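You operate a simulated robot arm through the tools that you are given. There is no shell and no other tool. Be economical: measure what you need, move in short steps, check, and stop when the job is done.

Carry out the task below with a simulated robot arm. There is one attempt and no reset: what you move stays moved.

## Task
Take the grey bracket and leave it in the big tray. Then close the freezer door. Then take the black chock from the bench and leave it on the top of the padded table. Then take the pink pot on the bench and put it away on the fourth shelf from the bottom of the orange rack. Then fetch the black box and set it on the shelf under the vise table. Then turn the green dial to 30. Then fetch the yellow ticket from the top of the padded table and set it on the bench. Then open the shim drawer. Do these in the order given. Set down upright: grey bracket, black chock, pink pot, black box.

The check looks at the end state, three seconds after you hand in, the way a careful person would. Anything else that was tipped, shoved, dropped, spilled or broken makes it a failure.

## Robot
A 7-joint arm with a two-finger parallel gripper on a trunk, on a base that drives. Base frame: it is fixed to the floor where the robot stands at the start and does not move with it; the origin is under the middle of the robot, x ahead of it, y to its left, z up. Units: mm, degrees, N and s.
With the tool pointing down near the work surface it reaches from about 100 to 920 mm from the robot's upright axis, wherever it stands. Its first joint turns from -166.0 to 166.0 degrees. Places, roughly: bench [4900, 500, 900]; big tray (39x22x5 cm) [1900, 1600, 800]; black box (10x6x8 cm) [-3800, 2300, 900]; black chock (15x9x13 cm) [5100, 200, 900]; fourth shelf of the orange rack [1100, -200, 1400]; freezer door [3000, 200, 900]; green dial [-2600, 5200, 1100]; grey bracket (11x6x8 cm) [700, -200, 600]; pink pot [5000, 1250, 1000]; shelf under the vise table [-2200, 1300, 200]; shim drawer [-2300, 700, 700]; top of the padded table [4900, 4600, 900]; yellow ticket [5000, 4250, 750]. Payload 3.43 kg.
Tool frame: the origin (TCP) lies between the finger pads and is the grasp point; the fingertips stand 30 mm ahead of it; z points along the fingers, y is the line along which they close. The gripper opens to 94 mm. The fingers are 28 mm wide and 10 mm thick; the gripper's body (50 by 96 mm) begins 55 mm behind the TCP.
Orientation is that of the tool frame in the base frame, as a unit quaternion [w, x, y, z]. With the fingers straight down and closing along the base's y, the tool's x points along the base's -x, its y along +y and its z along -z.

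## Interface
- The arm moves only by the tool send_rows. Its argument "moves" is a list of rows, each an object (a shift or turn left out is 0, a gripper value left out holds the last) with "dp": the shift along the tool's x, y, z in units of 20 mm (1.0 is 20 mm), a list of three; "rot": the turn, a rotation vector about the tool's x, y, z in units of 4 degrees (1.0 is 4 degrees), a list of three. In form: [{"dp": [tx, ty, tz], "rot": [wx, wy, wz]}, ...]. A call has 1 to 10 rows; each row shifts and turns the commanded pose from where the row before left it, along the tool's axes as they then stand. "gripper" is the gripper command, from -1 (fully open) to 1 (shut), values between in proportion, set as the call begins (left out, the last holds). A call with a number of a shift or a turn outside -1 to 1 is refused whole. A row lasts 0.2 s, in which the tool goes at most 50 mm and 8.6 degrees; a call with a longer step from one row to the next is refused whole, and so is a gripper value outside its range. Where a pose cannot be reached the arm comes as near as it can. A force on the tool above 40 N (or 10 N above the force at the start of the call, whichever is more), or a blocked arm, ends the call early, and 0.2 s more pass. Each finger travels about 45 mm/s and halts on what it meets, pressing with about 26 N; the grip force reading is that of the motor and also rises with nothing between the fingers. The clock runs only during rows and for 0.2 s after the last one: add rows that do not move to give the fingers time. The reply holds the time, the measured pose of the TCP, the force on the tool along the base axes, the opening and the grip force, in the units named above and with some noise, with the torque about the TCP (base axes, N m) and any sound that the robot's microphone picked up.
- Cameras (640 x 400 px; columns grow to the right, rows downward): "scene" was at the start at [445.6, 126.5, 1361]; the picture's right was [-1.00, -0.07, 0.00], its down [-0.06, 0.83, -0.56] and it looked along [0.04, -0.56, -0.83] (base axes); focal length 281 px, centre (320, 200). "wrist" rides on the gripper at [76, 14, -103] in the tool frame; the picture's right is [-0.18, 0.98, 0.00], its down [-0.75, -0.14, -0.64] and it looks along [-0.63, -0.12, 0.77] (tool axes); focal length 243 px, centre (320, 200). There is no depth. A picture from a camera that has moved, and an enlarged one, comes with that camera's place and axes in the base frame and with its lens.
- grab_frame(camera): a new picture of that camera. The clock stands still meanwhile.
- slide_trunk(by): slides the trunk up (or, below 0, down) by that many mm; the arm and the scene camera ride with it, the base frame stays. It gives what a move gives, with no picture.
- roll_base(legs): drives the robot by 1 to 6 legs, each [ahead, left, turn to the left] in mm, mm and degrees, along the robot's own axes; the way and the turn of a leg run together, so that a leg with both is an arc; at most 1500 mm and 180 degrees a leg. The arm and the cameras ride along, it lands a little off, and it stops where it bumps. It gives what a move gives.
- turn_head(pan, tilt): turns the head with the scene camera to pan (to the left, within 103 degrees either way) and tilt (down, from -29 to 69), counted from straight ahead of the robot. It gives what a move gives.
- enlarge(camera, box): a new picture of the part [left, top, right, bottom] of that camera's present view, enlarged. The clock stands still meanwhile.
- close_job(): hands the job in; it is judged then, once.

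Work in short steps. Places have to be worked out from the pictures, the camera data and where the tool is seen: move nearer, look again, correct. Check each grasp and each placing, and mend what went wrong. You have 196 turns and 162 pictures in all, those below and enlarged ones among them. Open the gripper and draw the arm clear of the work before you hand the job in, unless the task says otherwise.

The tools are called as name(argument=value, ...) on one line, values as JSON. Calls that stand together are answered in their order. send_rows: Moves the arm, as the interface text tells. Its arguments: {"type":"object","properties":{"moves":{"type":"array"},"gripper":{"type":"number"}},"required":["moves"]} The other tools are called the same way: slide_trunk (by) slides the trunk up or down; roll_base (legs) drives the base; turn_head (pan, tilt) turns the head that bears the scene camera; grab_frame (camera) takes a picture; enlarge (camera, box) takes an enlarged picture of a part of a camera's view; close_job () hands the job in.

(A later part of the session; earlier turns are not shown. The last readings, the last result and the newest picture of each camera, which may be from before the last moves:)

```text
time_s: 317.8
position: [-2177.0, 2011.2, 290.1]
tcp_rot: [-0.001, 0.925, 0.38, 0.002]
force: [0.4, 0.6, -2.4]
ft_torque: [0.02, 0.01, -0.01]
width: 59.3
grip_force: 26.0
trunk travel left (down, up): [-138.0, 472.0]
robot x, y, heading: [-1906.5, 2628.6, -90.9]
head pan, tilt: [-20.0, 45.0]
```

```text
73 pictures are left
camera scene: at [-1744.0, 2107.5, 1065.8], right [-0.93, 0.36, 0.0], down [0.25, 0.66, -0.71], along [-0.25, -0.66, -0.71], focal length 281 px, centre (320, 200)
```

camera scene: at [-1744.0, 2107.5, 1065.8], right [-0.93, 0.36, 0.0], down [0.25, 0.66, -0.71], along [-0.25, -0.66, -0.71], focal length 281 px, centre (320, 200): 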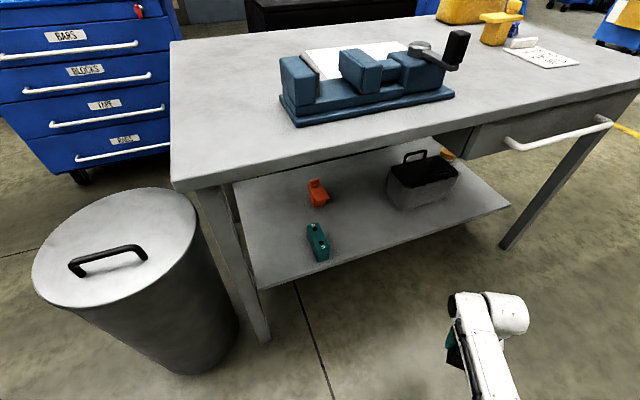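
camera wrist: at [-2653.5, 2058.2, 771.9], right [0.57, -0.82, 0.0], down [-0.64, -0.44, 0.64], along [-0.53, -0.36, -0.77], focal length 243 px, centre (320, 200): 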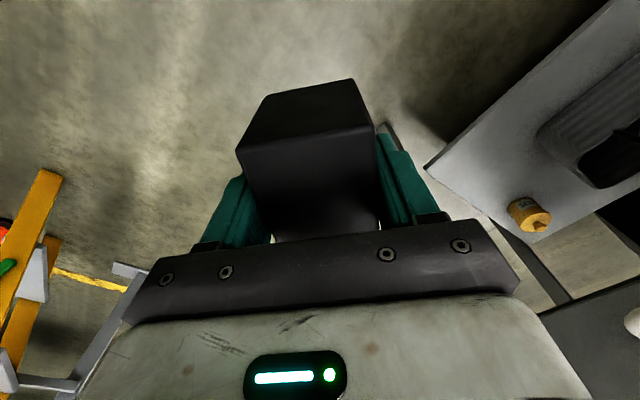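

Arm is low (TCP z≈290) with the way under the table clear. I drive 510 mm forward to bring the box over the shelf.

roll_base(legs=[[510, 0, 0]])

grab_frame(camera="wrist")

turn_head(pan=-75, tilt=55)

grab_frame(camera="scene")

```text
time_s: 320.8
position: [-2183.0, 1517.5, 289.3]
tcp_rot: [0.001, 0.926, 0.378, 0.006]
force: [-0.1, 0.5, -3.1]
ft_torque: [0.04, -0.02, -0.01]
width: 59.0
grip_force: 26.1
trunk travel left (down, up): [-138.0, 472.0]
robot x, y, heading: [-1911.5, 2128.5, -91.1]
head pan, tilt: [-20.0, 45.0]
stopped in leg 1: the robot was blocked; the commanded pose is now the measured one
```

```text
72 pictures are left
camera wrist: at [-2119.7, 1559.3, 391.1], right [0.56, -0.83, 0.0], down [-0.64, -0.43, 0.63], along [-0.53, -0.35, -0.77], focal length 243 px, centre (320, 200)
```

wrist: 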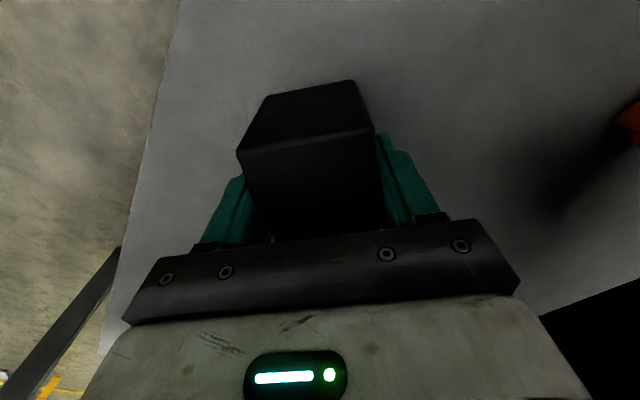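

```text
time_s: 322.0
position: [-2182.7, 1515.8, 289.1]
tcp_rot: [0.001, 0.925, 0.379, 0.005]
force: [-0.2, -1.0, -2.0]
ft_torque: [0.01, -0.02, 0.0]
width: 59.4
grip_force: 26.2
trunk travel left (down, up): [-138.0, 472.0]
robot x, y, heading: [-1907.6, 2130.2, -91.0]
head pan, tilt: [-75.0, 55.0]
```

```text
71 pictures are left
camera scene: at [-1793.4, 1671.0, 1052.7], right [-0.24, 0.97, 0.0], down [0.79, 0.2, -0.57], along [-0.56, -0.14, -0.82], focal length 281 px, centre (320, 200)
```

scene: 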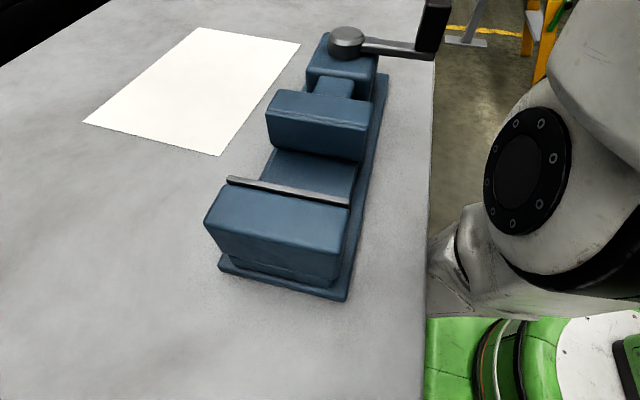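

The base bumped lightly at the end, 10 mm short; I ease back 10 mm, then extend the arm 45 mm further in and descend most of the way.

roll_base(legs=[[-10, 0, 0]])

send_rows(moves=[{"dp": [-0.5, 0.5, 0]}, {"dp": [-0.5, 0.5, 0]}, {"dp": [-0.5, 0.5, 0]}, {"dp": [-0.3, 0.3, 0]}, {"dp": [0, 0, 0.8]}, {"dp": [0, 0, 0.8]}, {"dp": [0, 0, 0.8]}, {"dp": [0, 0, 0.8]}])

grab_frame(camera="wrist")

```text
time_s: 322.8
position: [-2183.2, 1525.1, 288.8]
tcp_rot: [0.0, 0.925, 0.379, 0.005]
force: [0.7, 0.1, -2.1]
ft_torque: [0.01, -0.02, 0.0]
width: 59.3
grip_force: 26.2
trunk travel left (down, up): [-138.0, 472.0]
robot x, y, heading: [-1907.1, 2137.3, -91.1]
head pan, tilt: [-75.0, 55.0]
```

```text
time_s: 324.3
position: [-2182.1, 1495.9, 250.0]
tcp_rot: [-0.001, 0.926, 0.378, 0.009]
force: [-6.2, -8.4, 17.3]
ft_torque: [0.03, 0.83, 0.39]
width: 59.4
grip_force: 25.2
trunk travel left (down, up): [-138.0, 472.0]
robot x, y, heading: [-1912.8, 2155.6, -91.8]
head pan, tilt: [-75.0, 55.0]
stopped in row 7: the force on the tool passed its limit at 124 N (the readings are from after the stop); the commanded pose is now the measured one
```

```text
70 pictures are left
camera wrist: at [-2119.9, 1537.4, 353.4], right [0.56, -0.83, 0.0], down [-0.65, -0.43, 0.63], along [-0.52, -0.35, -0.78], focal length 243 px, centre (320, 200)
```

wrist: 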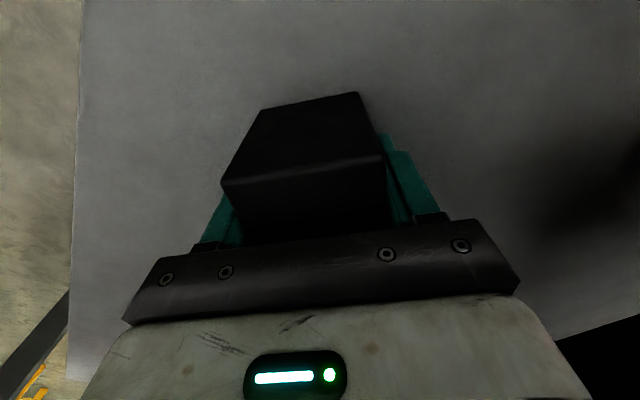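

Contact already at z≈250, so the shelf is ≈197. The box is touching it; I relieve 2 mm and open gently.

send_rows(moves=[{"dp": [0, 0, -0.1]}, {}])

grab_frame(camera="wrist")

```text
time_s: 324.9
position: [-2182.5, 1497.3, 251.9]
tcp_rot: [-0.002, 0.926, 0.376, 0.014]
force: [-0.1, 0.8, -2.1]
ft_torque: [0.01, -0.03, 0.01]
width: 59.1
grip_force: 26.0
trunk travel left (down, up): [-138.0, 472.0]
robot x, y, heading: [-1911.5, 2154.5, -91.5]
head pan, tilt: [-75.0, 55.0]
```

```text
69 pictures are left
camera wrist: at [-2120.1, 1538.3, 355.1], right [0.55, -0.83, 0.0], down [-0.65, -0.43, 0.62], along [-0.52, -0.34, -0.78], focal length 243 px, centre (320, 200)
```

wrist: 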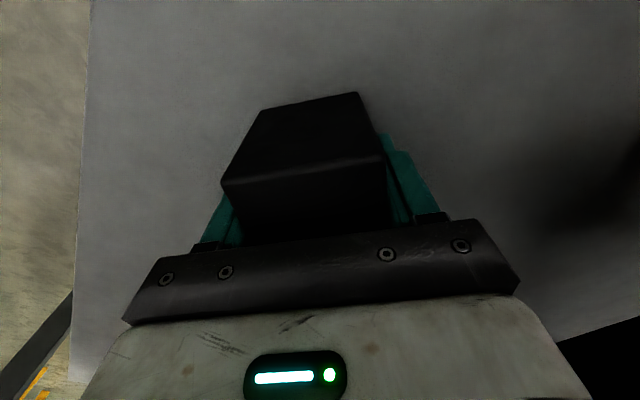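

The box slid ~20 mm up in the grip, so its bottom is just on the shelf (≈217). I open.

send_rows(moves=[{"dp": [0, 0, 0.07]}, {}, {}, {}, {}, {}], gripper=-0.6)

grab_frame(camera="wrist")

```text
time_s: 326.2
position: [-2183.6, 1497.9, 250.0]
tcp_rot: [-0.003, 0.927, 0.375, 0.012]
force: [8.0, 4.3, 31.3]
ft_torque: [0.75, 0.92, -0.31]
width: 73.2
grip_force: 0.0
trunk travel left (down, up): [-138.0, 472.0]
robot x, y, heading: [-1912.1, 2154.8, -91.4]
head pan, tilt: [-75.0, 55.0]
stopped in row 6: the force on the tool passed its limit at 41 N (the readings are from after the stop); the commanded pose is now the measured one
```

```text
68 pictures are left
camera wrist: at [-2120.8, 1538.7, 353.9], right [0.55, -0.83, 0.0], down [-0.65, -0.43, 0.62], along [-0.52, -0.34, -0.78], focal length 243 px, centre (320, 200)
```

wrist: 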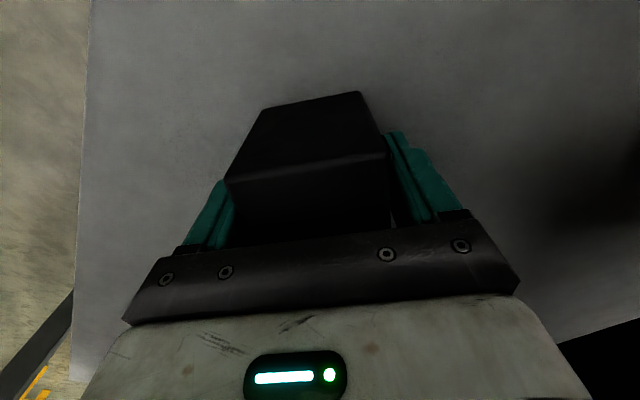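

Fingertips rest on the shelf; the box is free. I open wide and raise the hand.

send_rows(moves=[{"dp": [0, 0, -0.4]}, {"dp": [0, 0, -0.5]}, {"dp": [0, 0, -1]}, {"dp": [0, 0, -1]}, {"dp": [0, 0, -1]}, {"dp": [0, 0, -1]}], gripper=-0.9)

grab_frame(camera="wrist")

```text
time_s: 327.6
position: [-2184.1, 1494.5, 343.9]
tcp_rot: [-0.004, 0.927, 0.376, 0.013]
force: [-0.1, -1.1, -0.4]
ft_torque: [-0.01, 0.04, 0.01]
width: 89.5
grip_force: 0.0
trunk travel left (down, up): [-138.0, 472.0]
robot x, y, heading: [-1910.4, 2152.0, -91.6]
head pan, tilt: [-75.0, 55.0]
```

```text
67 pictures are left
camera wrist: at [-2122.3, 1535.2, 448.1], right [0.55, -0.83, 0.0], down [-0.65, -0.43, 0.62], along [-0.52, -0.34, -0.79], focal length 243 px, centre (320, 200)
```

wrist: 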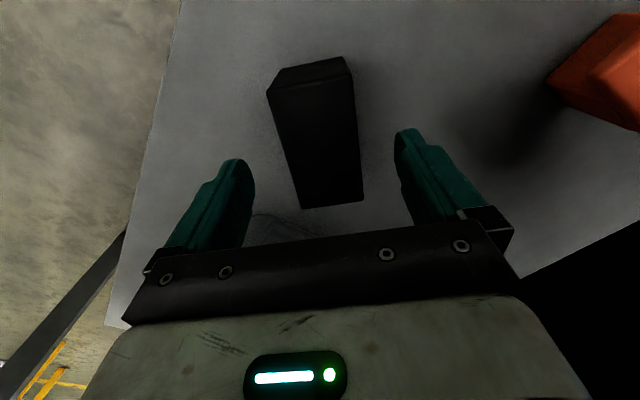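

Black box stands upright on the shelf. I back out, raise the trunk, turn to heading 0 and look north (+y) for the green dial.

roll_base(legs=[[-470, 0, 0]])

slide_trunk(by=470)

roll_base(legs=[[0, 0, 91]])

turn_head(pan=100, tilt=8)

grab_frame(camera="scene")

```text
time_s: 330.4
position: [-2170.3, 1956.2, 344.8]
tcp_rot: [-0.003, 0.926, 0.376, 0.014]
force: [-0.6, 0.0, -0.3]
ft_torque: [0.01, 0.0, -0.01]
width: 89.3
grip_force: 0.0
trunk travel left (down, up): [-138.0, 472.0]
robot x, y, heading: [-1900.3, 2621.4, -91.5]
head pan, tilt: [-75.0, 55.0]
```

```text
refused: 470 is not a number from -400 to 400
```

```text
time_s: 334.7
position: [-1236.5, 2354.1, 345.0]
tcp_rot: [-0.013, 0.382, 0.924, 0.007]
force: [1.1, 0.0, -0.3]
ft_torque: [-0.01, 0.04, 0.0]
width: 89.2
grip_force: 0.1
trunk travel left (down, up): [-138.0, 472.0]
robot x, y, heading: [-1902.8, 2618.2, -0.9]
head pan, tilt: [-75.0, 55.0]
```

```text
time_s: 337.3
position: [-1237.5, 2355.2, 344.2]
tcp_rot: [-0.012, 0.382, 0.924, 0.007]
force: [0.8, 0.6, -0.5]
ft_torque: [0.01, -0.01, 0.01]
width: 89.3
grip_force: 0.0
trunk travel left (down, up): [-138.0, 472.0]
robot x, y, heading: [-1900.7, 2613.7, -1.0]
head pan, tilt: [100.0, 8.0]
```

```text
66 pictures are left
camera scene: at [-1472.0, 2900.1, 1124.0], right [0.99, 0.16, 0.0], down [0.02, -0.14, -0.99], along [-0.16, 0.98, -0.14], focal length 281 px, centre (320, 200)
```

scene: 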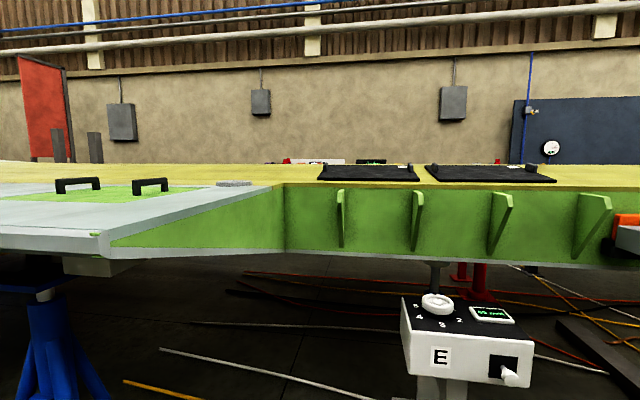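

The trunk was still low; I raise it and look again.

slide_trunk(by=400)

turn_head(pan=103, tilt=12)

grab_frame(camera="scene")

```text
time_s: 341.1
position: [-1235.3, 2355.4, 744.0]
tcp_rot: [-0.012, 0.382, 0.924, 0.007]
force: [-0.2, -0.9, 0.1]
ft_torque: [0.01, 0.02, 0.02]
width: 89.4
grip_force: 0.0
trunk travel left (down, up): [-538.0, 72.0]
robot x, y, heading: [-1898.1, 2616.3, -0.6]
head pan, tilt: [100.0, 8.0]
```

```text
time_s: 341.8
position: [-1237.1, 2353.3, 743.8]
tcp_rot: [-0.012, 0.384, 0.923, 0.007]
force: [0.0, 0.1, -0.3]
ft_torque: [0.0, 0.0, 0.03]
width: 89.3
grip_force: 0.0
trunk travel left (down, up): [-538.0, 72.0]
robot x, y, heading: [-1900.9, 2613.3, -0.9]
head pan, tilt: [103.0, 12.0]
```

```text
65 pictures are left
camera scene: at [-1476.8, 2899.8, 1517.5], right [0.98, 0.21, 0.0], down [0.04, -0.2, -0.98], along [-0.21, 0.96, -0.21], focal length 281 px, centre (320, 200)
```

scene: 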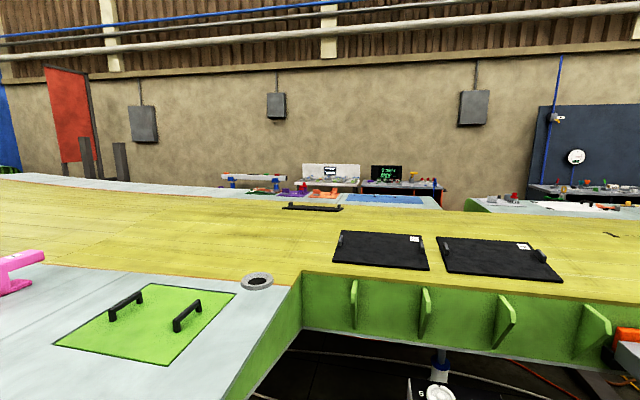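

I zoom at the far-side equipment.

enlarge(camera="scene", box=[200, 140, 360, 240])

enlarge(camera="scene", box=[340, 140, 500, 240])

```text
4.00 times, centred on (280, 190) of scene
camera zoom: at [-1476.8, 2899.8, 1517.5], right [0.98, 0.21, 0.0], down [0.04, -0.2, -0.98], along [-0.21, 0.96, -0.21], focal length 1124 px, centre (480, 240)
```

zoom: 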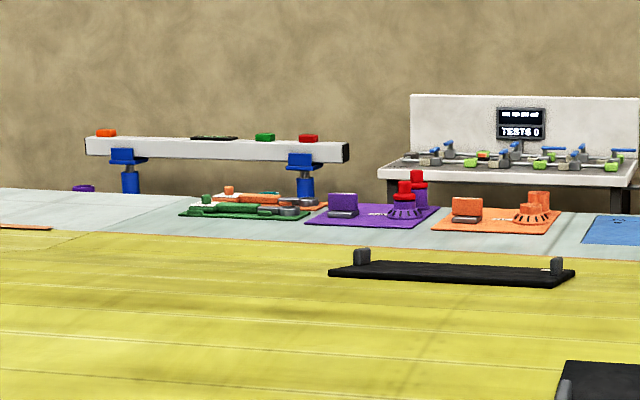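

```text
4.00 times, centred on (420, 190) of scene
camera zoom: at [-1476.8, 2899.8, 1517.5], right [0.98, 0.21, 0.0], down [0.04, -0.2, -0.98], along [-0.21, 0.96, -0.21], focal length 1124 px, centre (-80, 240)
```

zoom: 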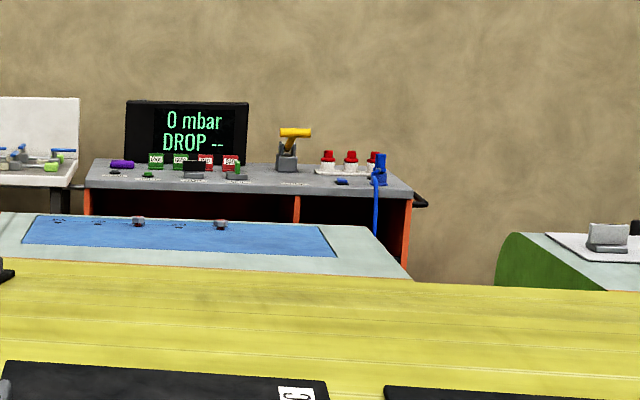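

The green dial sits on a green plate at the wing's far edge (y≈5200), so it must be reached from the far side; I'll go round the +x end. First I retract and un-yaw the tool, then drive out.

send_rows(moves=[{"dp": [0.707, -0.707, 0]}, {"dp": [0.707, -0.707, 0]}, {"dp": [0.707, -0.707, 0]}, {"dp": [0.707, -0.707, 0]}, {"dp": [0.707, -0.707, 0]}, {"dp": [0.707, -0.707, 0]}, {"dp": [0.707, -0.707, 0]}, {"rot": [0, 0, -1]}, {"rot": [0, 0, -1]}, {"rot": [0, 0, -1]}])

send_rows(moves=[{"rot": [0, 0, -1]}, {"rot": [0, 0, -1]}, {"rot": [0, 0, -1]}, {"rot": [0, 0, -1]}, {"rot": [0, 0, -1]}, {"rot": [0, 0, -1]}, {"rot": [0, 0, -1]}, {"rot": [0, 0, -1]}])

roll_base(legs=[[1080, 0, 0.9], [0, -1500, 0], [0, -200, 0], [1500, 0, 0], [1500, 0, 0], [1500, 0, 0]])

```text
time_s: 344.0
position: [-1376.8, 2354.6, 747.2]
tcp_rot: [-0.011, 0.283, 0.959, 0.008]
force: [0.6, -0.2, 0.1]
ft_torque: [-0.01, 0.01, 0.0]
width: 89.2
grip_force: 0.0
trunk travel left (down, up): [-538.0, 72.0]
robot x, y, heading: [-1900.8, 2619.1, -0.8]
head pan, tilt: [103.0, 12.0]
```

```text
time_s: 345.8
position: [-1376.9, 2355.3, 746.4]
tcp_rot: [-0.009, 0.008, 1.0, 0.012]
force: [-0.6, 0.0, -0.7]
ft_torque: [-0.01, -0.01, 0.03]
width: 89.3
grip_force: 0.0
trunk travel left (down, up): [-538.0, 72.0]
robot x, y, heading: [-1896.7, 2618.6, -0.5]
head pan, tilt: [103.0, 12.0]
```

```text
time_s: 350.0
position: [-463.0, 2414.9, 710.0]
tcp_rot: [-0.058, -0.072, 0.992, -0.086]
force: [-4.3, -4.5, -1.6]
ft_torque: [0.37, -0.35, 0.05]
width: 89.2
grip_force: 0.2
trunk travel left (down, up): [-538.0, 72.0]
robot x, y, heading: [-1025.4, 2582.8, -4.4]
head pan, tilt: [103.0, 12.0]
stopped in leg 1: the robot was blocked; the commanded pose is now the measured one
```

The drive was blocked by something near the hand; I look at once.

grab_frame(camera="wrist")

turn_head(pan=-20, tilt=45)

grab_frame(camera="scene")

```text
62 pictures are left
camera wrist: at [-529.3, 2437.1, 816.2], right [0.03, 0.98, -0.18], down [0.83, 0.08, 0.56], along [0.56, -0.17, -0.81], focal length 243 px, centre (320, 200)
```

wrist: 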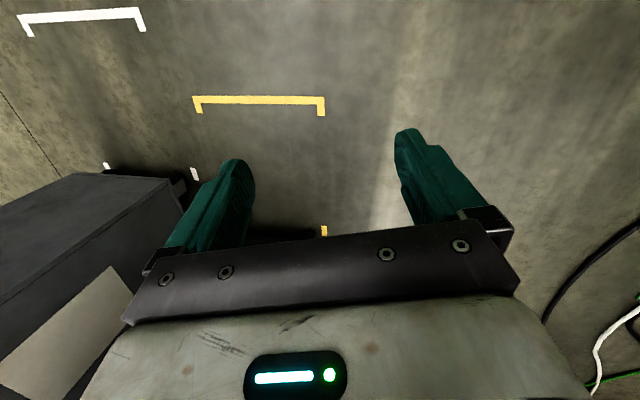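

```text
time_s: 352.1
position: [-445.5, 2335.7, 717.7]
tcp_rot: [-0.045, -0.018, 0.997, -0.065]
force: [0.3, 1.4, 0.2]
ft_torque: [-0.1, 0.09, 0.0]
width: 89.3
grip_force: 0.0
trunk travel left (down, up): [-538.0, 72.0]
robot x, y, heading: [-995.7, 2553.0, -7.0]
head pan, tilt: [-20.0, 45.0]
```

```text
61 pictures are left
camera scene: at [-461.5, 2653.9, 1466.0], right [-0.46, -0.89, 0.0], down [-0.63, 0.33, -0.71], along [0.63, -0.32, -0.71], focal length 281 px, centre (320, 200)
```

scene: 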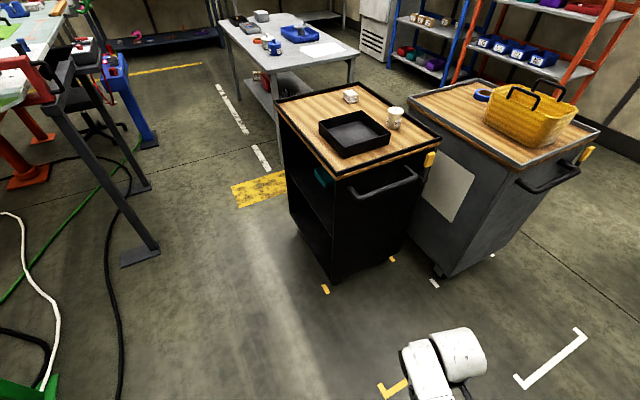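

Carts stand on their floor marks, so nothing visible was hit by the hand. I look down around the base's left/front for the obstruction.

turn_head(pan=80, tilt=50)

grab_frame(camera="scene")

turn_head(pan=-80, tilt=50)

grab_frame(camera="scene")

```text
time_s: 353.8
position: [-445.2, 2335.7, 717.1]
tcp_rot: [-0.045, -0.017, 0.997, -0.065]
force: [0.3, 0.8, 0.1]
ft_torque: [-0.03, 0.03, -0.01]
width: 89.2
grip_force: 0.0
trunk travel left (down, up): [-538.0, 72.0]
robot x, y, heading: [-996.3, 2552.6, -7.5]
head pan, tilt: [80.0, 50.0]
```

```text
60 pictures are left
camera scene: at [-511.5, 2764.9, 1459.6], right [0.96, -0.3, 0.0], down [-0.23, -0.73, -0.65], along [0.19, 0.62, -0.76], focal length 281 px, centre (320, 200)
```

scene: 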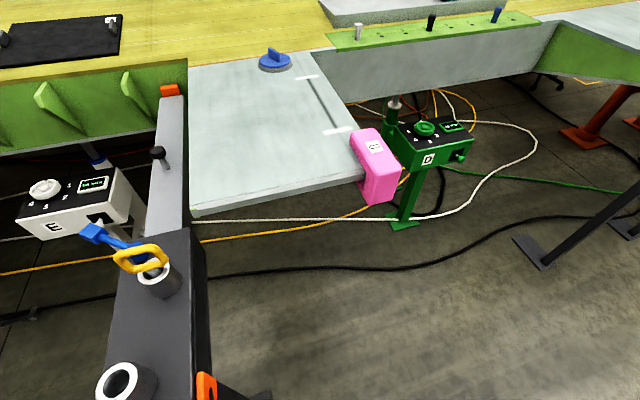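

```text
time_s: 356.3
position: [-445.6, 2336.0, 717.8]
tcp_rot: [-0.045, -0.017, 0.997, -0.066]
force: [1.2, 1.7, 0.4]
ft_torque: [-0.05, 0.02, 0.03]
width: 89.6
grip_force: 0.0
trunk travel left (down, up): [-538.0, 72.0]
robot x, y, heading: [-997.8, 2557.7, -7.3]
head pan, tilt: [-80.0, 50.0]
```

```text
59 pictures are left
camera scene: at [-530.4, 2614.5, 1459.2], right [-1.0, -0.05, 0.0], down [-0.04, 0.77, -0.64], along [0.03, -0.64, -0.77], focal length 281 px, centre (320, 200)
```

scene: 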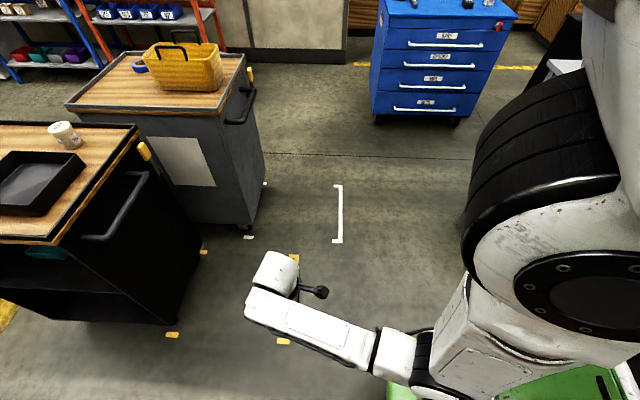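

A dark stand is on my left at ≈(−700,2950) — that's what the robot bumped. I inspect it for harm.

turn_head(pan=100, tilt=60)

grab_frame(camera="scene")

```text
time_s: 359.0
position: [-445.8, 2336.0, 717.6]
tcp_rot: [-0.045, -0.018, 0.997, -0.065]
force: [-1.5, -2.0, -1.0]
ft_torque: [0.17, -0.12, 0.0]
width: 89.3
grip_force: 0.1
trunk travel left (down, up): [-538.0, 72.0]
robot x, y, heading: [-996.2, 2555.0, -7.3]
head pan, tilt: [100.0, 60.0]
```

```text
58 pictures are left
camera scene: at [-537.3, 2757.9, 1447.3], right [1.0, 0.05, 0.0], down [0.04, -0.86, -0.5], along [-0.02, 0.5, -0.86], focal length 281 px, centre (320, 200)
```

scene: 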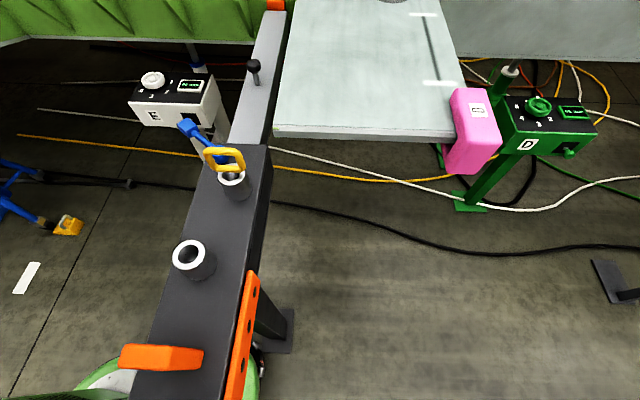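

The robot's trunk touched the stand's beam end; its items still stand in place. I move off to the right, straighten heading, then continue down to y≈900 and out along the corridor.

roll_base(legs=[[0, -380, 0], [0, 0, 7.3], [205, 0, 0], [0, -1280, 0]])

turn_head(pan=90, tilt=25)

grab_frame(camera="scene")

```text
time_s: 359.6
position: [-446.6, 2334.7, 717.7]
tcp_rot: [-0.046, -0.016, 0.996, -0.068]
force: [-0.4, 0.1, -0.2]
ft_torque: [-0.03, -0.01, 0.02]
width: 89.3
grip_force: 0.1
trunk travel left (down, up): [-538.0, 72.0]
robot x, y, heading: [-996.2, 2551.3, -7.2]
head pan, tilt: [100.0, 60.0]
stopped in leg 1: the robot was blocked; the commanded pose is now the measured one
```

```text
time_s: 360.6
position: [-447.5, 2334.6, 718.3]
tcp_rot: [-0.045, -0.016, 0.997, -0.067]
force: [1.5, -0.5, 1.0]
ft_torque: [0.03, 0.08, -0.05]
width: 89.3
grip_force: 0.1
trunk travel left (down, up): [-538.0, 72.0]
robot x, y, heading: [-989.9, 2556.7, -7.1]
head pan, tilt: [90.0, 25.0]
```

```text
57 pictures are left
camera scene: at [-523.0, 2783.7, 1498.0], right [0.99, -0.13, 0.0], down [-0.05, -0.42, -0.91], along [0.11, 0.9, -0.42], focal length 281 px, centre (320, 200)
```

scene: 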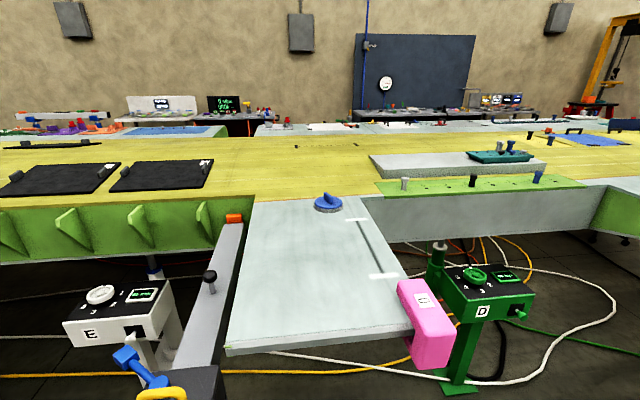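

Strafing is blocked too; I back straight out the way I came.

roll_base(legs=[[-150, 0, 0]])

turn_head(pan=70, tilt=45)

grab_frame(camera="scene")

```text
time_s: 362.0
position: [-620.3, 2403.0, 717.6]
tcp_rot: [-0.045, -0.044, 0.996, -0.068]
force: [13.7, 8.8, 0.9]
ft_torque: [-0.71, 1.07, -0.07]
width: 89.3
grip_force: 0.2
trunk travel left (down, up): [-538.0, 72.0]
robot x, y, heading: [-1179.0, 2590.6, -4.2]
head pan, tilt: [90.0, 25.0]
```

```text
time_s: 362.8
position: [-615.8, 2395.6, 714.1]
tcp_rot: [-0.048, -0.033, 0.996, -0.073]
force: [0.0, 1.0, -0.1]
ft_torque: [-0.06, 0.03, 0.03]
width: 89.1
grip_force: 0.1
trunk travel left (down, up): [-538.0, 72.0]
robot x, y, heading: [-1177.9, 2586.2, -5.2]
head pan, tilt: [70.0, 45.0]
```

```text
56 pictures are left
camera scene: at [-686.7, 2814.8, 1465.8], right [0.91, -0.42, 0.0], down [-0.3, -0.64, -0.71], along [0.3, 0.64, -0.7], focal length 281 px, centre (320, 200)
```

scene: 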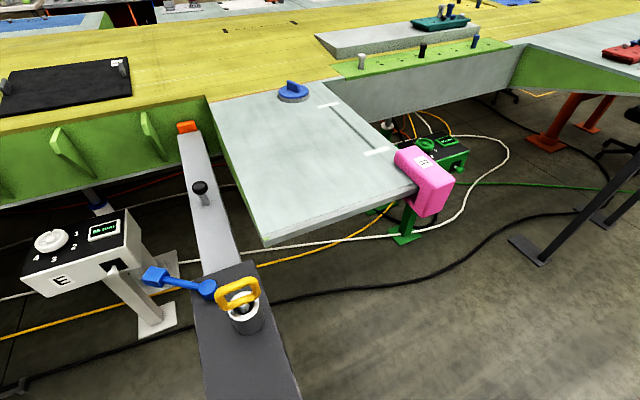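

Freed. Now I strafe right 380, straighten, go forward, then down to y≈900.

roll_base(legs=[[0, -380, 0], [0, 0, 5], [370, 0, 0], [0, -1280, 0]])

turn_head(pan=85, tilt=25)

grab_frame(camera="scene")

```text
time_s: 363.5
position: [-617.8, 2393.2, 715.6]
tcp_rot: [-0.047, -0.029, 0.996, -0.076]
force: [0.6, 0.9, 0.6]
ft_torque: [-0.04, 0.01, -0.03]
width: 89.3
grip_force: 0.1
trunk travel left (down, up): [-538.0, 72.0]
robot x, y, heading: [-1177.5, 2588.7, -4.9]
head pan, tilt: [70.0, 45.0]
stopped in leg 1: the robot was blocked; the commanded pose is now the measured one
```

```text
time_s: 364.3
position: [-616.4, 2393.6, 715.6]
tcp_rot: [-0.048, -0.03, 0.995, -0.076]
force: [-0.2, -0.2, 0.4]
ft_torque: [-0.02, -0.03, -0.01]
width: 89.2
grip_force: 0.0
trunk travel left (down, up): [-538.0, 72.0]
robot x, y, heading: [-1177.0, 2589.0, -5.3]
head pan, tilt: [85.0, 25.0]
```

```text
55 pictures are left
camera scene: at [-706.4, 2834.2, 1496.7], right [0.98, -0.18, 0.0], down [-0.08, -0.42, -0.91], along [0.16, 0.89, -0.42], focal length 281 px, centre (320, 200)
```

scene: 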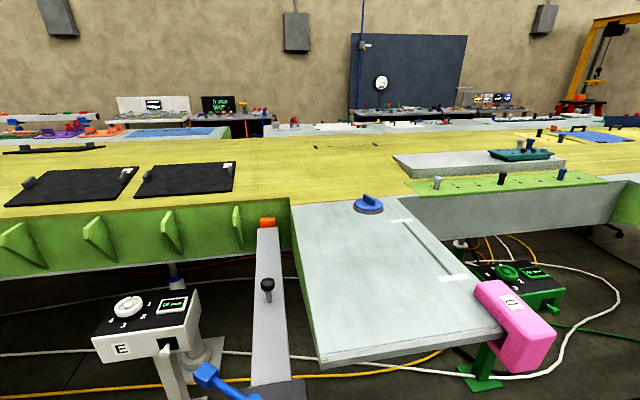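

Still blocked to the right; I look at the right and rear side.

turn_head(pan=-103, tilt=40)

grab_frame(camera="scene")

turn_head(pan=103, tilt=65)

grab_frame(camera="scene")

```text
time_s: 367.1
position: [-616.4, 2393.6, 716.0]
tcp_rot: [-0.048, -0.03, 0.996, -0.075]
force: [1.0, -0.6, -0.7]
ft_torque: [-0.05, 0.01, 0.01]
width: 89.3
grip_force: 0.1
trunk travel left (down, up): [-538.0, 72.0]
robot x, y, heading: [-1181.7, 2587.8, -5.2]
head pan, tilt: [-103.0, 40.0]
```

```text
54 pictures are left
camera scene: at [-749.3, 2662.6, 1473.2], right [-0.95, 0.31, 0.0], down [0.2, 0.61, -0.77], along [-0.24, -0.73, -0.64], focal length 281 px, centre (320, 200)
```

scene: 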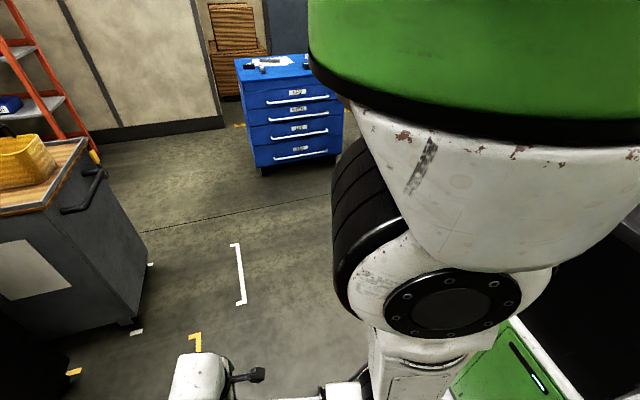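

```text
time_s: 370.1
position: [-617.0, 2394.7, 715.8]
tcp_rot: [-0.047, -0.03, 0.996, -0.075]
force: [-0.5, -0.1, -0.4]
ft_torque: [-0.02, 0.0, 0.01]
width: 89.3
grip_force: 0.1
trunk travel left (down, up): [-538.0, 72.0]
robot x, y, heading: [-1181.9, 2591.5, -5.3]
head pan, tilt: [103.0, 65.0]
```

```text
53 pictures are left
camera scene: at [-731.1, 2803.6, 1441.1], right [0.99, 0.14, 0.0], down [0.12, -0.9, -0.42], along [-0.06, 0.42, -0.91], focal length 281 px, centre (320, 200)
```

scene: 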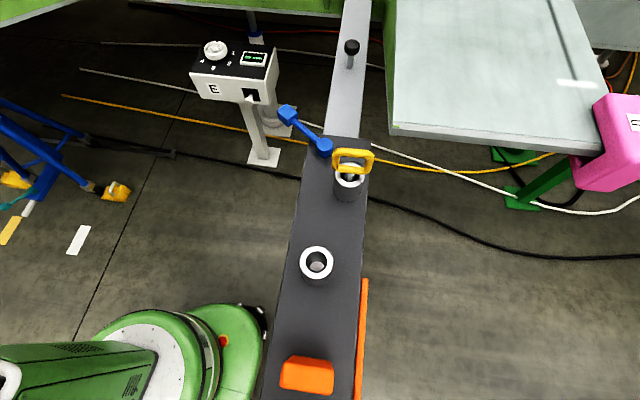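

The base itself looks free; I back up a further 250 mm and then try right again.

roll_base(legs=[[-250, 0, 0], [0, 0, 5], [0, -300, 0]])

```text
time_s: 374.1
position: [-852.2, 2164.9, 716.2]
tcp_rot: [-0.044, -0.073, 0.993, -0.078]
force: [-0.3, 0.8, 0.1]
ft_torque: [0.01, 0.0, 0.01]
width: 89.3
grip_force: 0.1
trunk travel left (down, up): [-538.0, 72.0]
robot x, y, heading: [-1430.0, 2309.4, -0.3]
head pan, tilt: [103.0, 65.0]
```

Free now. I continue: diagonal forward-right, forward, then down to y≈900.

roll_base(legs=[[300, -130, 0], [290, 0, 0], [0, -1280, 0]])

turn_head(pan=95, tilt=25)

grab_frame(camera="scene")

```text
time_s: 383.9
position: [-273.5, 753.0, 715.8]
tcp_rot: [-0.045, -0.07, 0.994, -0.078]
force: [0.1, 0.5, -0.3]
ft_torque: [-0.01, -0.01, 0.01]
width: 89.4
grip_force: 0.0
trunk travel left (down, up): [-538.0, 72.0]
robot x, y, heading: [-849.7, 898.8, -0.5]
head pan, tilt: [103.0, 65.0]
```

```text
time_s: 384.9
position: [-274.8, 754.1, 716.6]
tcp_rot: [-0.044, -0.069, 0.994, -0.078]
force: [0.3, 1.1, -0.1]
ft_torque: [0.01, 0.0, 0.0]
width: 89.2
grip_force: 0.1
trunk travel left (down, up): [-538.0, 72.0]
robot x, y, heading: [-852.1, 902.6, -0.5]
head pan, tilt: [95.0, 25.0]
```

```text
52 pictures are left
camera scene: at [-414.8, 1186.3, 1496.3], right [1.0, 0.08, 0.0], down [0.03, -0.42, -0.91], along [-0.07, 0.9, -0.42], focal length 281 px, centre (320, 200)
```

scene: 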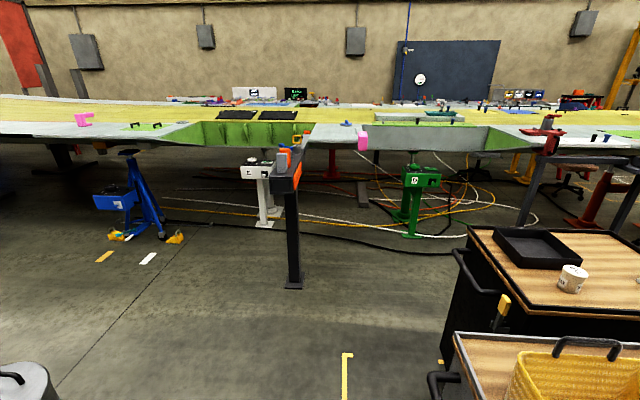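

The stand is standing unharmed. I drive on: east along the corridor to x≈3700, then north.

roll_base(legs=[[1500, 0, 0.5], [1500, 0, 0], [1500, 0, 0], [0, 1500, 0], [0, 1500, 0], [0, 900, 0]])

turn_head(pan=103, tilt=20)

grab_frame(camera="scene")

```text
time_s: 424.9
position: [4213.1, 4676.6, 716.2]
tcp_rot: [-0.044, -0.071, 0.993, -0.078]
force: [-0.2, -0.3, 0.4]
ft_torque: [-0.01, 0.01, 0.0]
width: 89.3
grip_force: 0.0
trunk travel left (down, up): [-538.0, 72.0]
robot x, y, heading: [3639.9, 4822.0, 0.1]
head pan, tilt: [95.0, 25.0]
```

```text
time_s: 425.6
position: [4213.7, 4676.5, 715.8]
tcp_rot: [-0.044, -0.072, 0.993, -0.077]
force: [0.2, 1.0, -0.5]
ft_torque: [0.0, 0.0, -0.02]
width: 89.3
grip_force: 0.1
trunk travel left (down, up): [-538.0, 72.0]
robot x, y, heading: [3639.0, 4821.1, -0.4]
head pan, tilt: [103.0, 20.0]
```

```text
51 pictures are left
camera scene: at [4057.4, 5107.9, 1504.4], right [0.98, 0.22, 0.0], down [0.07, -0.33, -0.94], along [-0.21, 0.92, -0.34], focal length 281 px, centre (320, 200)
```

scene: 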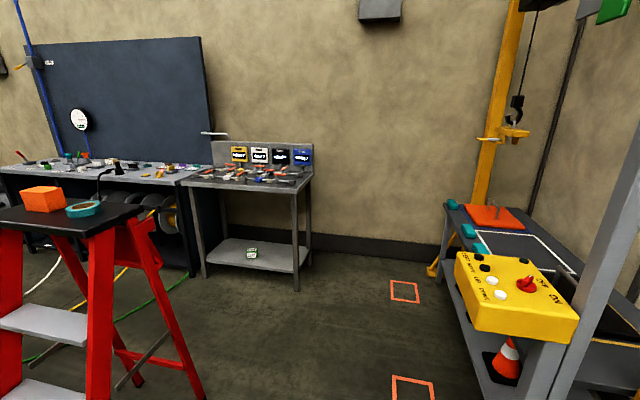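

The red ladder is at x≈2800–3180, y≈5500–6015; benches along the wall at y≥7000. I go north, turn to face −x, and pass between at y≈6500.

roll_base(legs=[[0, 1380, 0.4], [0, 0, 180], [0, -280, 0], [1400, 0, 0]])

turn_head(pan=5, tilt=20)

grab_frame(camera="scene")

```text
time_s: 447.9
position: [1670.1, 6647.6, 716.6]
tcp_rot: [-0.079, 0.993, 0.072, 0.045]
force: [-0.5, -1.3, -0.8]
ft_torque: [0.0, 0.03, -0.01]
width: 89.6
grip_force: 0.1
trunk travel left (down, up): [-538.0, 72.0]
robot x, y, heading: [2244.3, 6502.7, 180.0]
head pan, tilt: [103.0, 20.0]
```

```text
time_s: 449.6
position: [1670.0, 6647.4, 716.5]
tcp_rot: [-0.078, 0.993, 0.073, 0.044]
force: [-0.6, -0.2, -0.4]
ft_torque: [-0.06, -0.01, -0.02]
width: 89.4
grip_force: 0.0
trunk travel left (down, up): [-538.0, 72.0]
robot x, y, heading: [2248.6, 6500.1, 179.8]
head pan, tilt: [5.0, 20.0]
```

```text
50 pictures are left
camera scene: at [1709.8, 6304.0, 1504.4], right [-0.08, 1.0, 0.0], down [0.34, 0.03, -0.94], along [-0.94, -0.08, -0.34], focal length 281 px, centre (320, 200)
```

scene: 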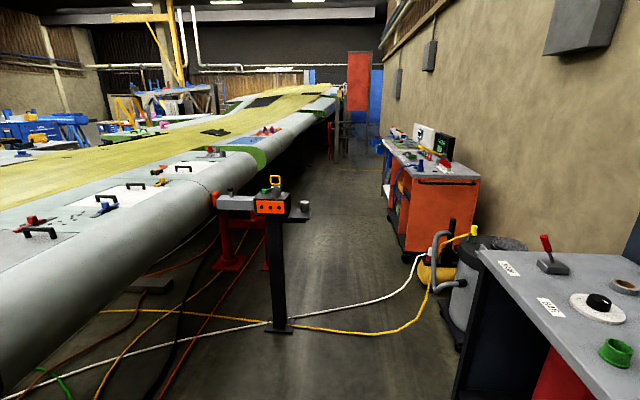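

The corridor is open at y≈6500. I advance 2700 mm and look again.

roll_base(legs=[[1400, 0, 0.2], [1300, 0, 0]])

turn_head(pan=20, tilt=20)

grab_frame(camera="scene")

```text
time_s: 462.8
position: [-1049.1, 6623.3, 715.7]
tcp_rot: [-0.078, 0.993, 0.081, 0.045]
force: [-0.6, 0.3, 0.2]
ft_torque: [0.01, 0.01, -0.02]
width: 89.3
grip_force: 0.2
trunk travel left (down, up): [-538.0, 72.0]
robot x, y, heading: [-470.2, 6484.9, -179.5]
head pan, tilt: [5.0, 20.0]
```

```text
time_s: 463.6
position: [-1048.6, 6622.9, 714.4]
tcp_rot: [-0.078, 0.993, 0.081, 0.044]
force: [0.2, 1.2, 0.1]
ft_torque: [0.05, 0.0, 0.01]
width: 89.2
grip_force: 0.0
trunk travel left (down, up): [-538.0, 72.0]
robot x, y, heading: [-467.5, 6492.2, -179.3]
head pan, tilt: [20.0, 20.0]
```

```text
49 pictures are left
camera scene: at [-997.8, 6257.2, 1504.4], right [-0.35, 0.94, 0.0], down [0.32, 0.12, -0.94], along [-0.88, -0.33, -0.34], focal length 281 px, centre (320, 200)
```

scene: 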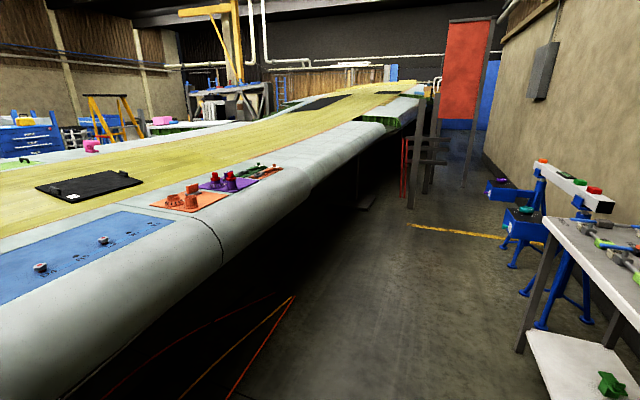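

I zoom on the plates to locate the green dial.

enlarge(camera="scene", box=[140, 140, 300, 240])

```text
4.00 times, centred on (220, 190) of scene
camera zoom: at [-997.8, 6257.2, 1504.4], right [-0.35, 0.94, 0.0], down [0.32, 0.12, -0.94], along [-0.88, -0.33, -0.34], focal length 1124 px, centre (720, 240)
```

zoom: 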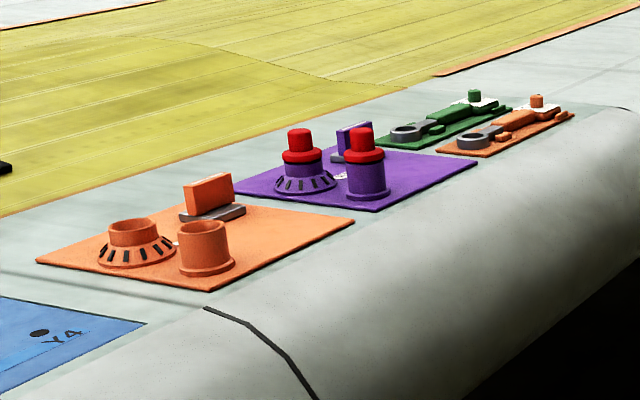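

The green device (green knob with a white scale) is at ≈(−2600,5200) on the green plate. I drive to x≈−2420, turn to face −y.

roll_base(legs=[[1000, 0, -0.5], [940, 0, 0], [0, 0, 90]])

slide_trunk(by=72)

turn_head(pan=0, tilt=35)

grab_frame(camera="scene")

```text
time_s: 477.1
position: [-2532.1, 5905.5, 715.8]
tcp_rot: [-0.086, 0.642, 0.761, -0.025]
force: [0.4, -0.2, -0.1]
ft_torque: [-0.02, 0.01, 0.02]
width: 89.3
grip_force: 0.0
trunk travel left (down, up): [-538.0, 72.0]
robot x, y, heading: [-2399.5, 6486.6, -88.9]
head pan, tilt: [20.0, 20.0]
```

```text
time_s: 478.2
position: [-2531.4, 5905.7, 787.5]
tcp_rot: [-0.087, 0.643, 0.761, -0.025]
force: [0.2, -0.1, 0.2]
ft_torque: [0.04, 0.0, -0.01]
width: 89.5
grip_force: 0.0
trunk travel left (down, up): [-610.0, 0.0]
robot x, y, heading: [-2402.3, 6487.3, -89.0]
head pan, tilt: [20.0, 20.0]
```

```text
time_s: 479.0
position: [-2532.3, 5907.0, 788.1]
tcp_rot: [-0.086, 0.642, 0.761, -0.025]
force: [0.3, 0.6, 0.0]
ft_torque: [0.01, -0.01, 0.01]
width: 89.6
grip_force: 0.1
trunk travel left (down, up): [-610.0, 0.0]
robot x, y, heading: [-2404.6, 6487.3, -88.9]
head pan, tilt: [0.0, 35.0]
```

```text
47 pictures are left
camera scene: at [-2196.8, 5961.5, 1552.6], right [-1.0, -0.02, 0.0], down [-0.01, 0.57, -0.82], along [0.01, -0.82, -0.57], focal length 281 px, centre (320, 200)
```

scene: 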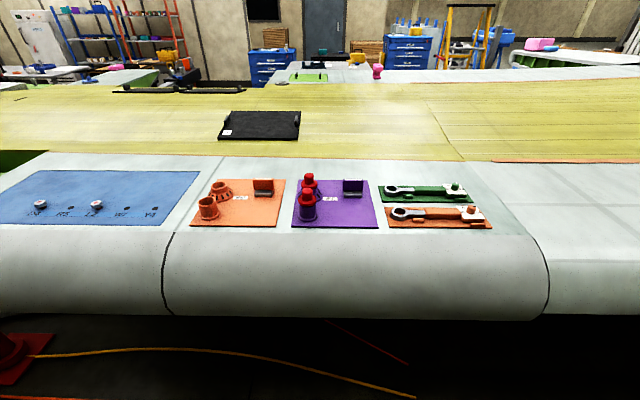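

Now the plates are in front. I zoom into the green tool.

enlarge(camera="scene", box=[370, 170, 498, 250])

```text
5.00 times, centred on (434, 210) of scene
camera zoom: at [-2196.8, 5961.5, 1552.6], right [-1.0, -0.02, 0.0], down [-0.01, 0.57, -0.82], along [0.01, -0.82, -0.57], focal length 1405 px, centre (-250, 150)
```

zoom: 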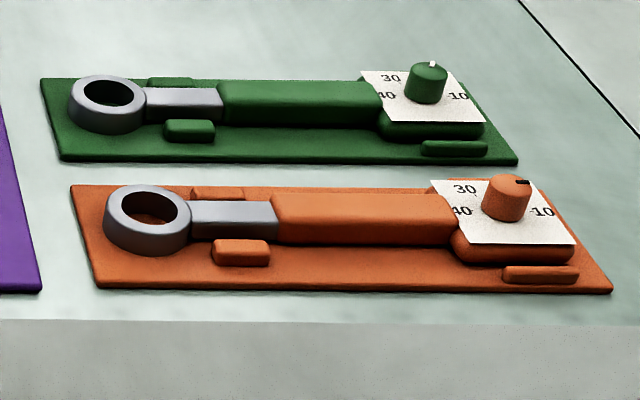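

The green knob's mark points at ~20 (scale: 10 right, 20, 30, 40 left, 60° apart, counter-clockwise). I first straighten the tool to vertical and raise it.

send_rows(moves=[{"rot": [-0.72, -0.48, 0]}, {"rot": [-0.72, -0.48, 0]}, {"rot": [-0.72, -0.48, 0]}, {"dp": [0, 0, -1]}, {"dp": [0, 0, -1]}, {"dp": [0, 0, -1]}, {"dp": [0, 0, -1]}, {"dp": [0, 0, -1]}, {"dp": [0, 0, -1]}, {"dp": [0, 0, -1]}])

send_rows(moves=[{"dp": [0, 0, -1]}, {"dp": [0, 0, -1]}, {"dp": [0, 0, -1]}, {"dp": [0, 0, -1]}, {"dp": [0, 0, -1]}, {"dp": [0, 0, -1]}, {"dp": [0, 0, -1]}, {"dp": [0, 0, -1]}, {"dp": [0, 0, -1]}, {"dp": [0, 0, -1]}])

```text
time_s: 481.2
position: [-2532.6, 5906.1, 927.3]
tcp_rot: [0.0, 0.645, 0.764, 0.001]
force: [1.3, 0.0, 0.1]
ft_torque: [0.0, -0.01, -0.02]
width: 89.4
grip_force: 0.1
trunk travel left (down, up): [-610.0, 0.0]
robot x, y, heading: [-2400.8, 6484.1, -88.9]
head pan, tilt: [0.0, 35.0]
```

```text
time_s: 483.4
position: [-2547.3, 5880.0, 1104.8]
tcp_rot: [0.001, 0.645, 0.764, 0.001]
force: [-0.6, 0.4, 1.0]
ft_torque: [0.01, 0.01, -0.02]
width: 89.4
grip_force: 0.2
out of reach, approached as far as the arm can: row 1, 7, 8, 9, 10
trunk travel left (down, up): [-610.0, 0.0]
robot x, y, heading: [-2396.6, 6485.7, -88.7]
head pan, tilt: [0.0, 35.0]
```

I extend forward and up another 100 mm each, then drive in to y≈5880.

send_rows(moves=[{"dp": [-0.98, -0.17, -1]}, {"dp": [-0.98, -0.17, -1]}, {"dp": [-0.98, -0.17, -1]}, {"dp": [-0.98, -0.17, -1]}, {"dp": [-0.98, -0.17, -1]}, {"dp": [0, 0, -0.5]}])

roll_base(legs=[[0, -30, -1], [560, 0, 0]])

grab_frame(camera="wrist")

grab_frame(camera="scene")

```text
time_s: 484.8
position: [-2545.6, 5780.4, 1204.8]
tcp_rot: [0.001, 0.646, 0.764, 0.0]
force: [0.0, -0.1, 0.9]
ft_torque: [0.0, 0.02, -0.03]
width: 89.4
grip_force: 0.0
out of reach, approached as far as the arm can: row 6
trunk travel left (down, up): [-610.0, 0.0]
robot x, y, heading: [-2399.1, 6484.6, -89.2]
head pan, tilt: [0.0, 35.0]
```

```text
time_s: 488.5
position: [-2590.3, 5220.3, 1204.9]
tcp_rot: [0.001, 0.652, 0.758, 0.0]
force: [-0.8, 0.1, 0.3]
ft_torque: [0.01, 0.0, 0.03]
width: 89.3
grip_force: 0.2
trunk travel left (down, up): [-610.0, 0.0]
robot x, y, heading: [-2432.6, 5924.1, -90.0]
head pan, tilt: [0.0, 35.0]
```

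```text
45 pictures are left
camera wrist: at [-2587.2, 5296.2, 1306.0], right [1.0, -0.04, 0.0], down [-0.03, -0.77, 0.64], along [-0.02, -0.64, -0.77], focal length 243 px, centre (320, 200)
```

wrist: 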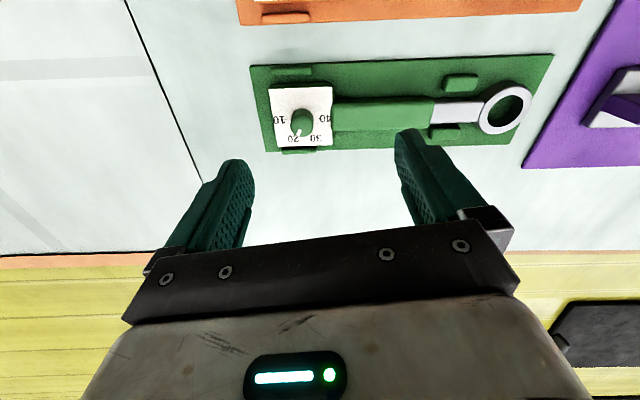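

```text
44 pictures are left
camera scene: at [-2237.3, 5393.3, 1552.6], right [-1.0, 0.0, 0.0], down [0.0, 0.57, -0.82], along [0.0, -0.82, -0.57], focal length 281 px, centre (320, 200)
```

scene: 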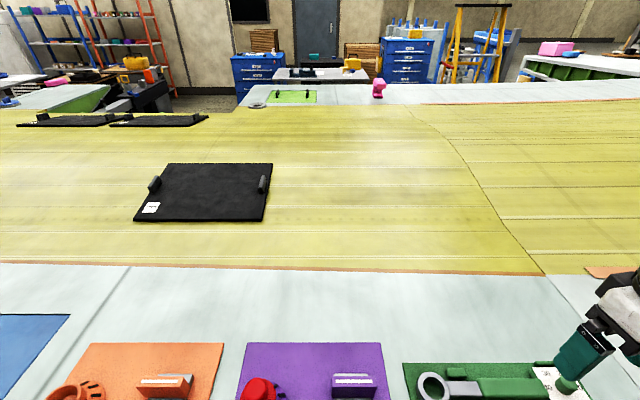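

The wrist camera shows the dial nicely. I enlarge to read pointer and label angles.

enlarge(camera="wrist", box=[262, 80, 342, 155])

```text
5.33 times, centred on (302, 118) of wrist
camera zoom: at [-2587.2, 5296.2, 1306.0], right [1.0, -0.04, 0.0], down [-0.03, -0.77, 0.64], along [-0.02, -0.64, -0.77], focal length 1294 px, centre (416, 640)
```

zoom: 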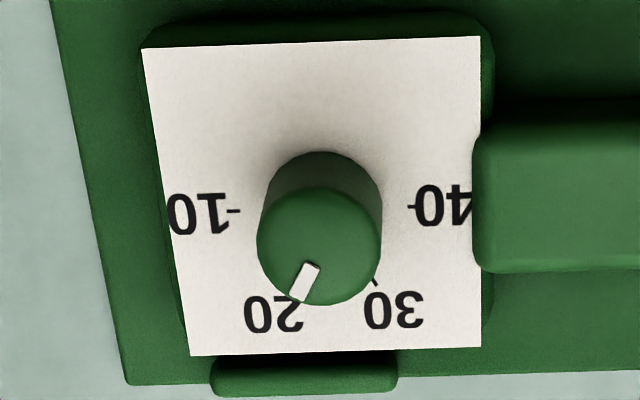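

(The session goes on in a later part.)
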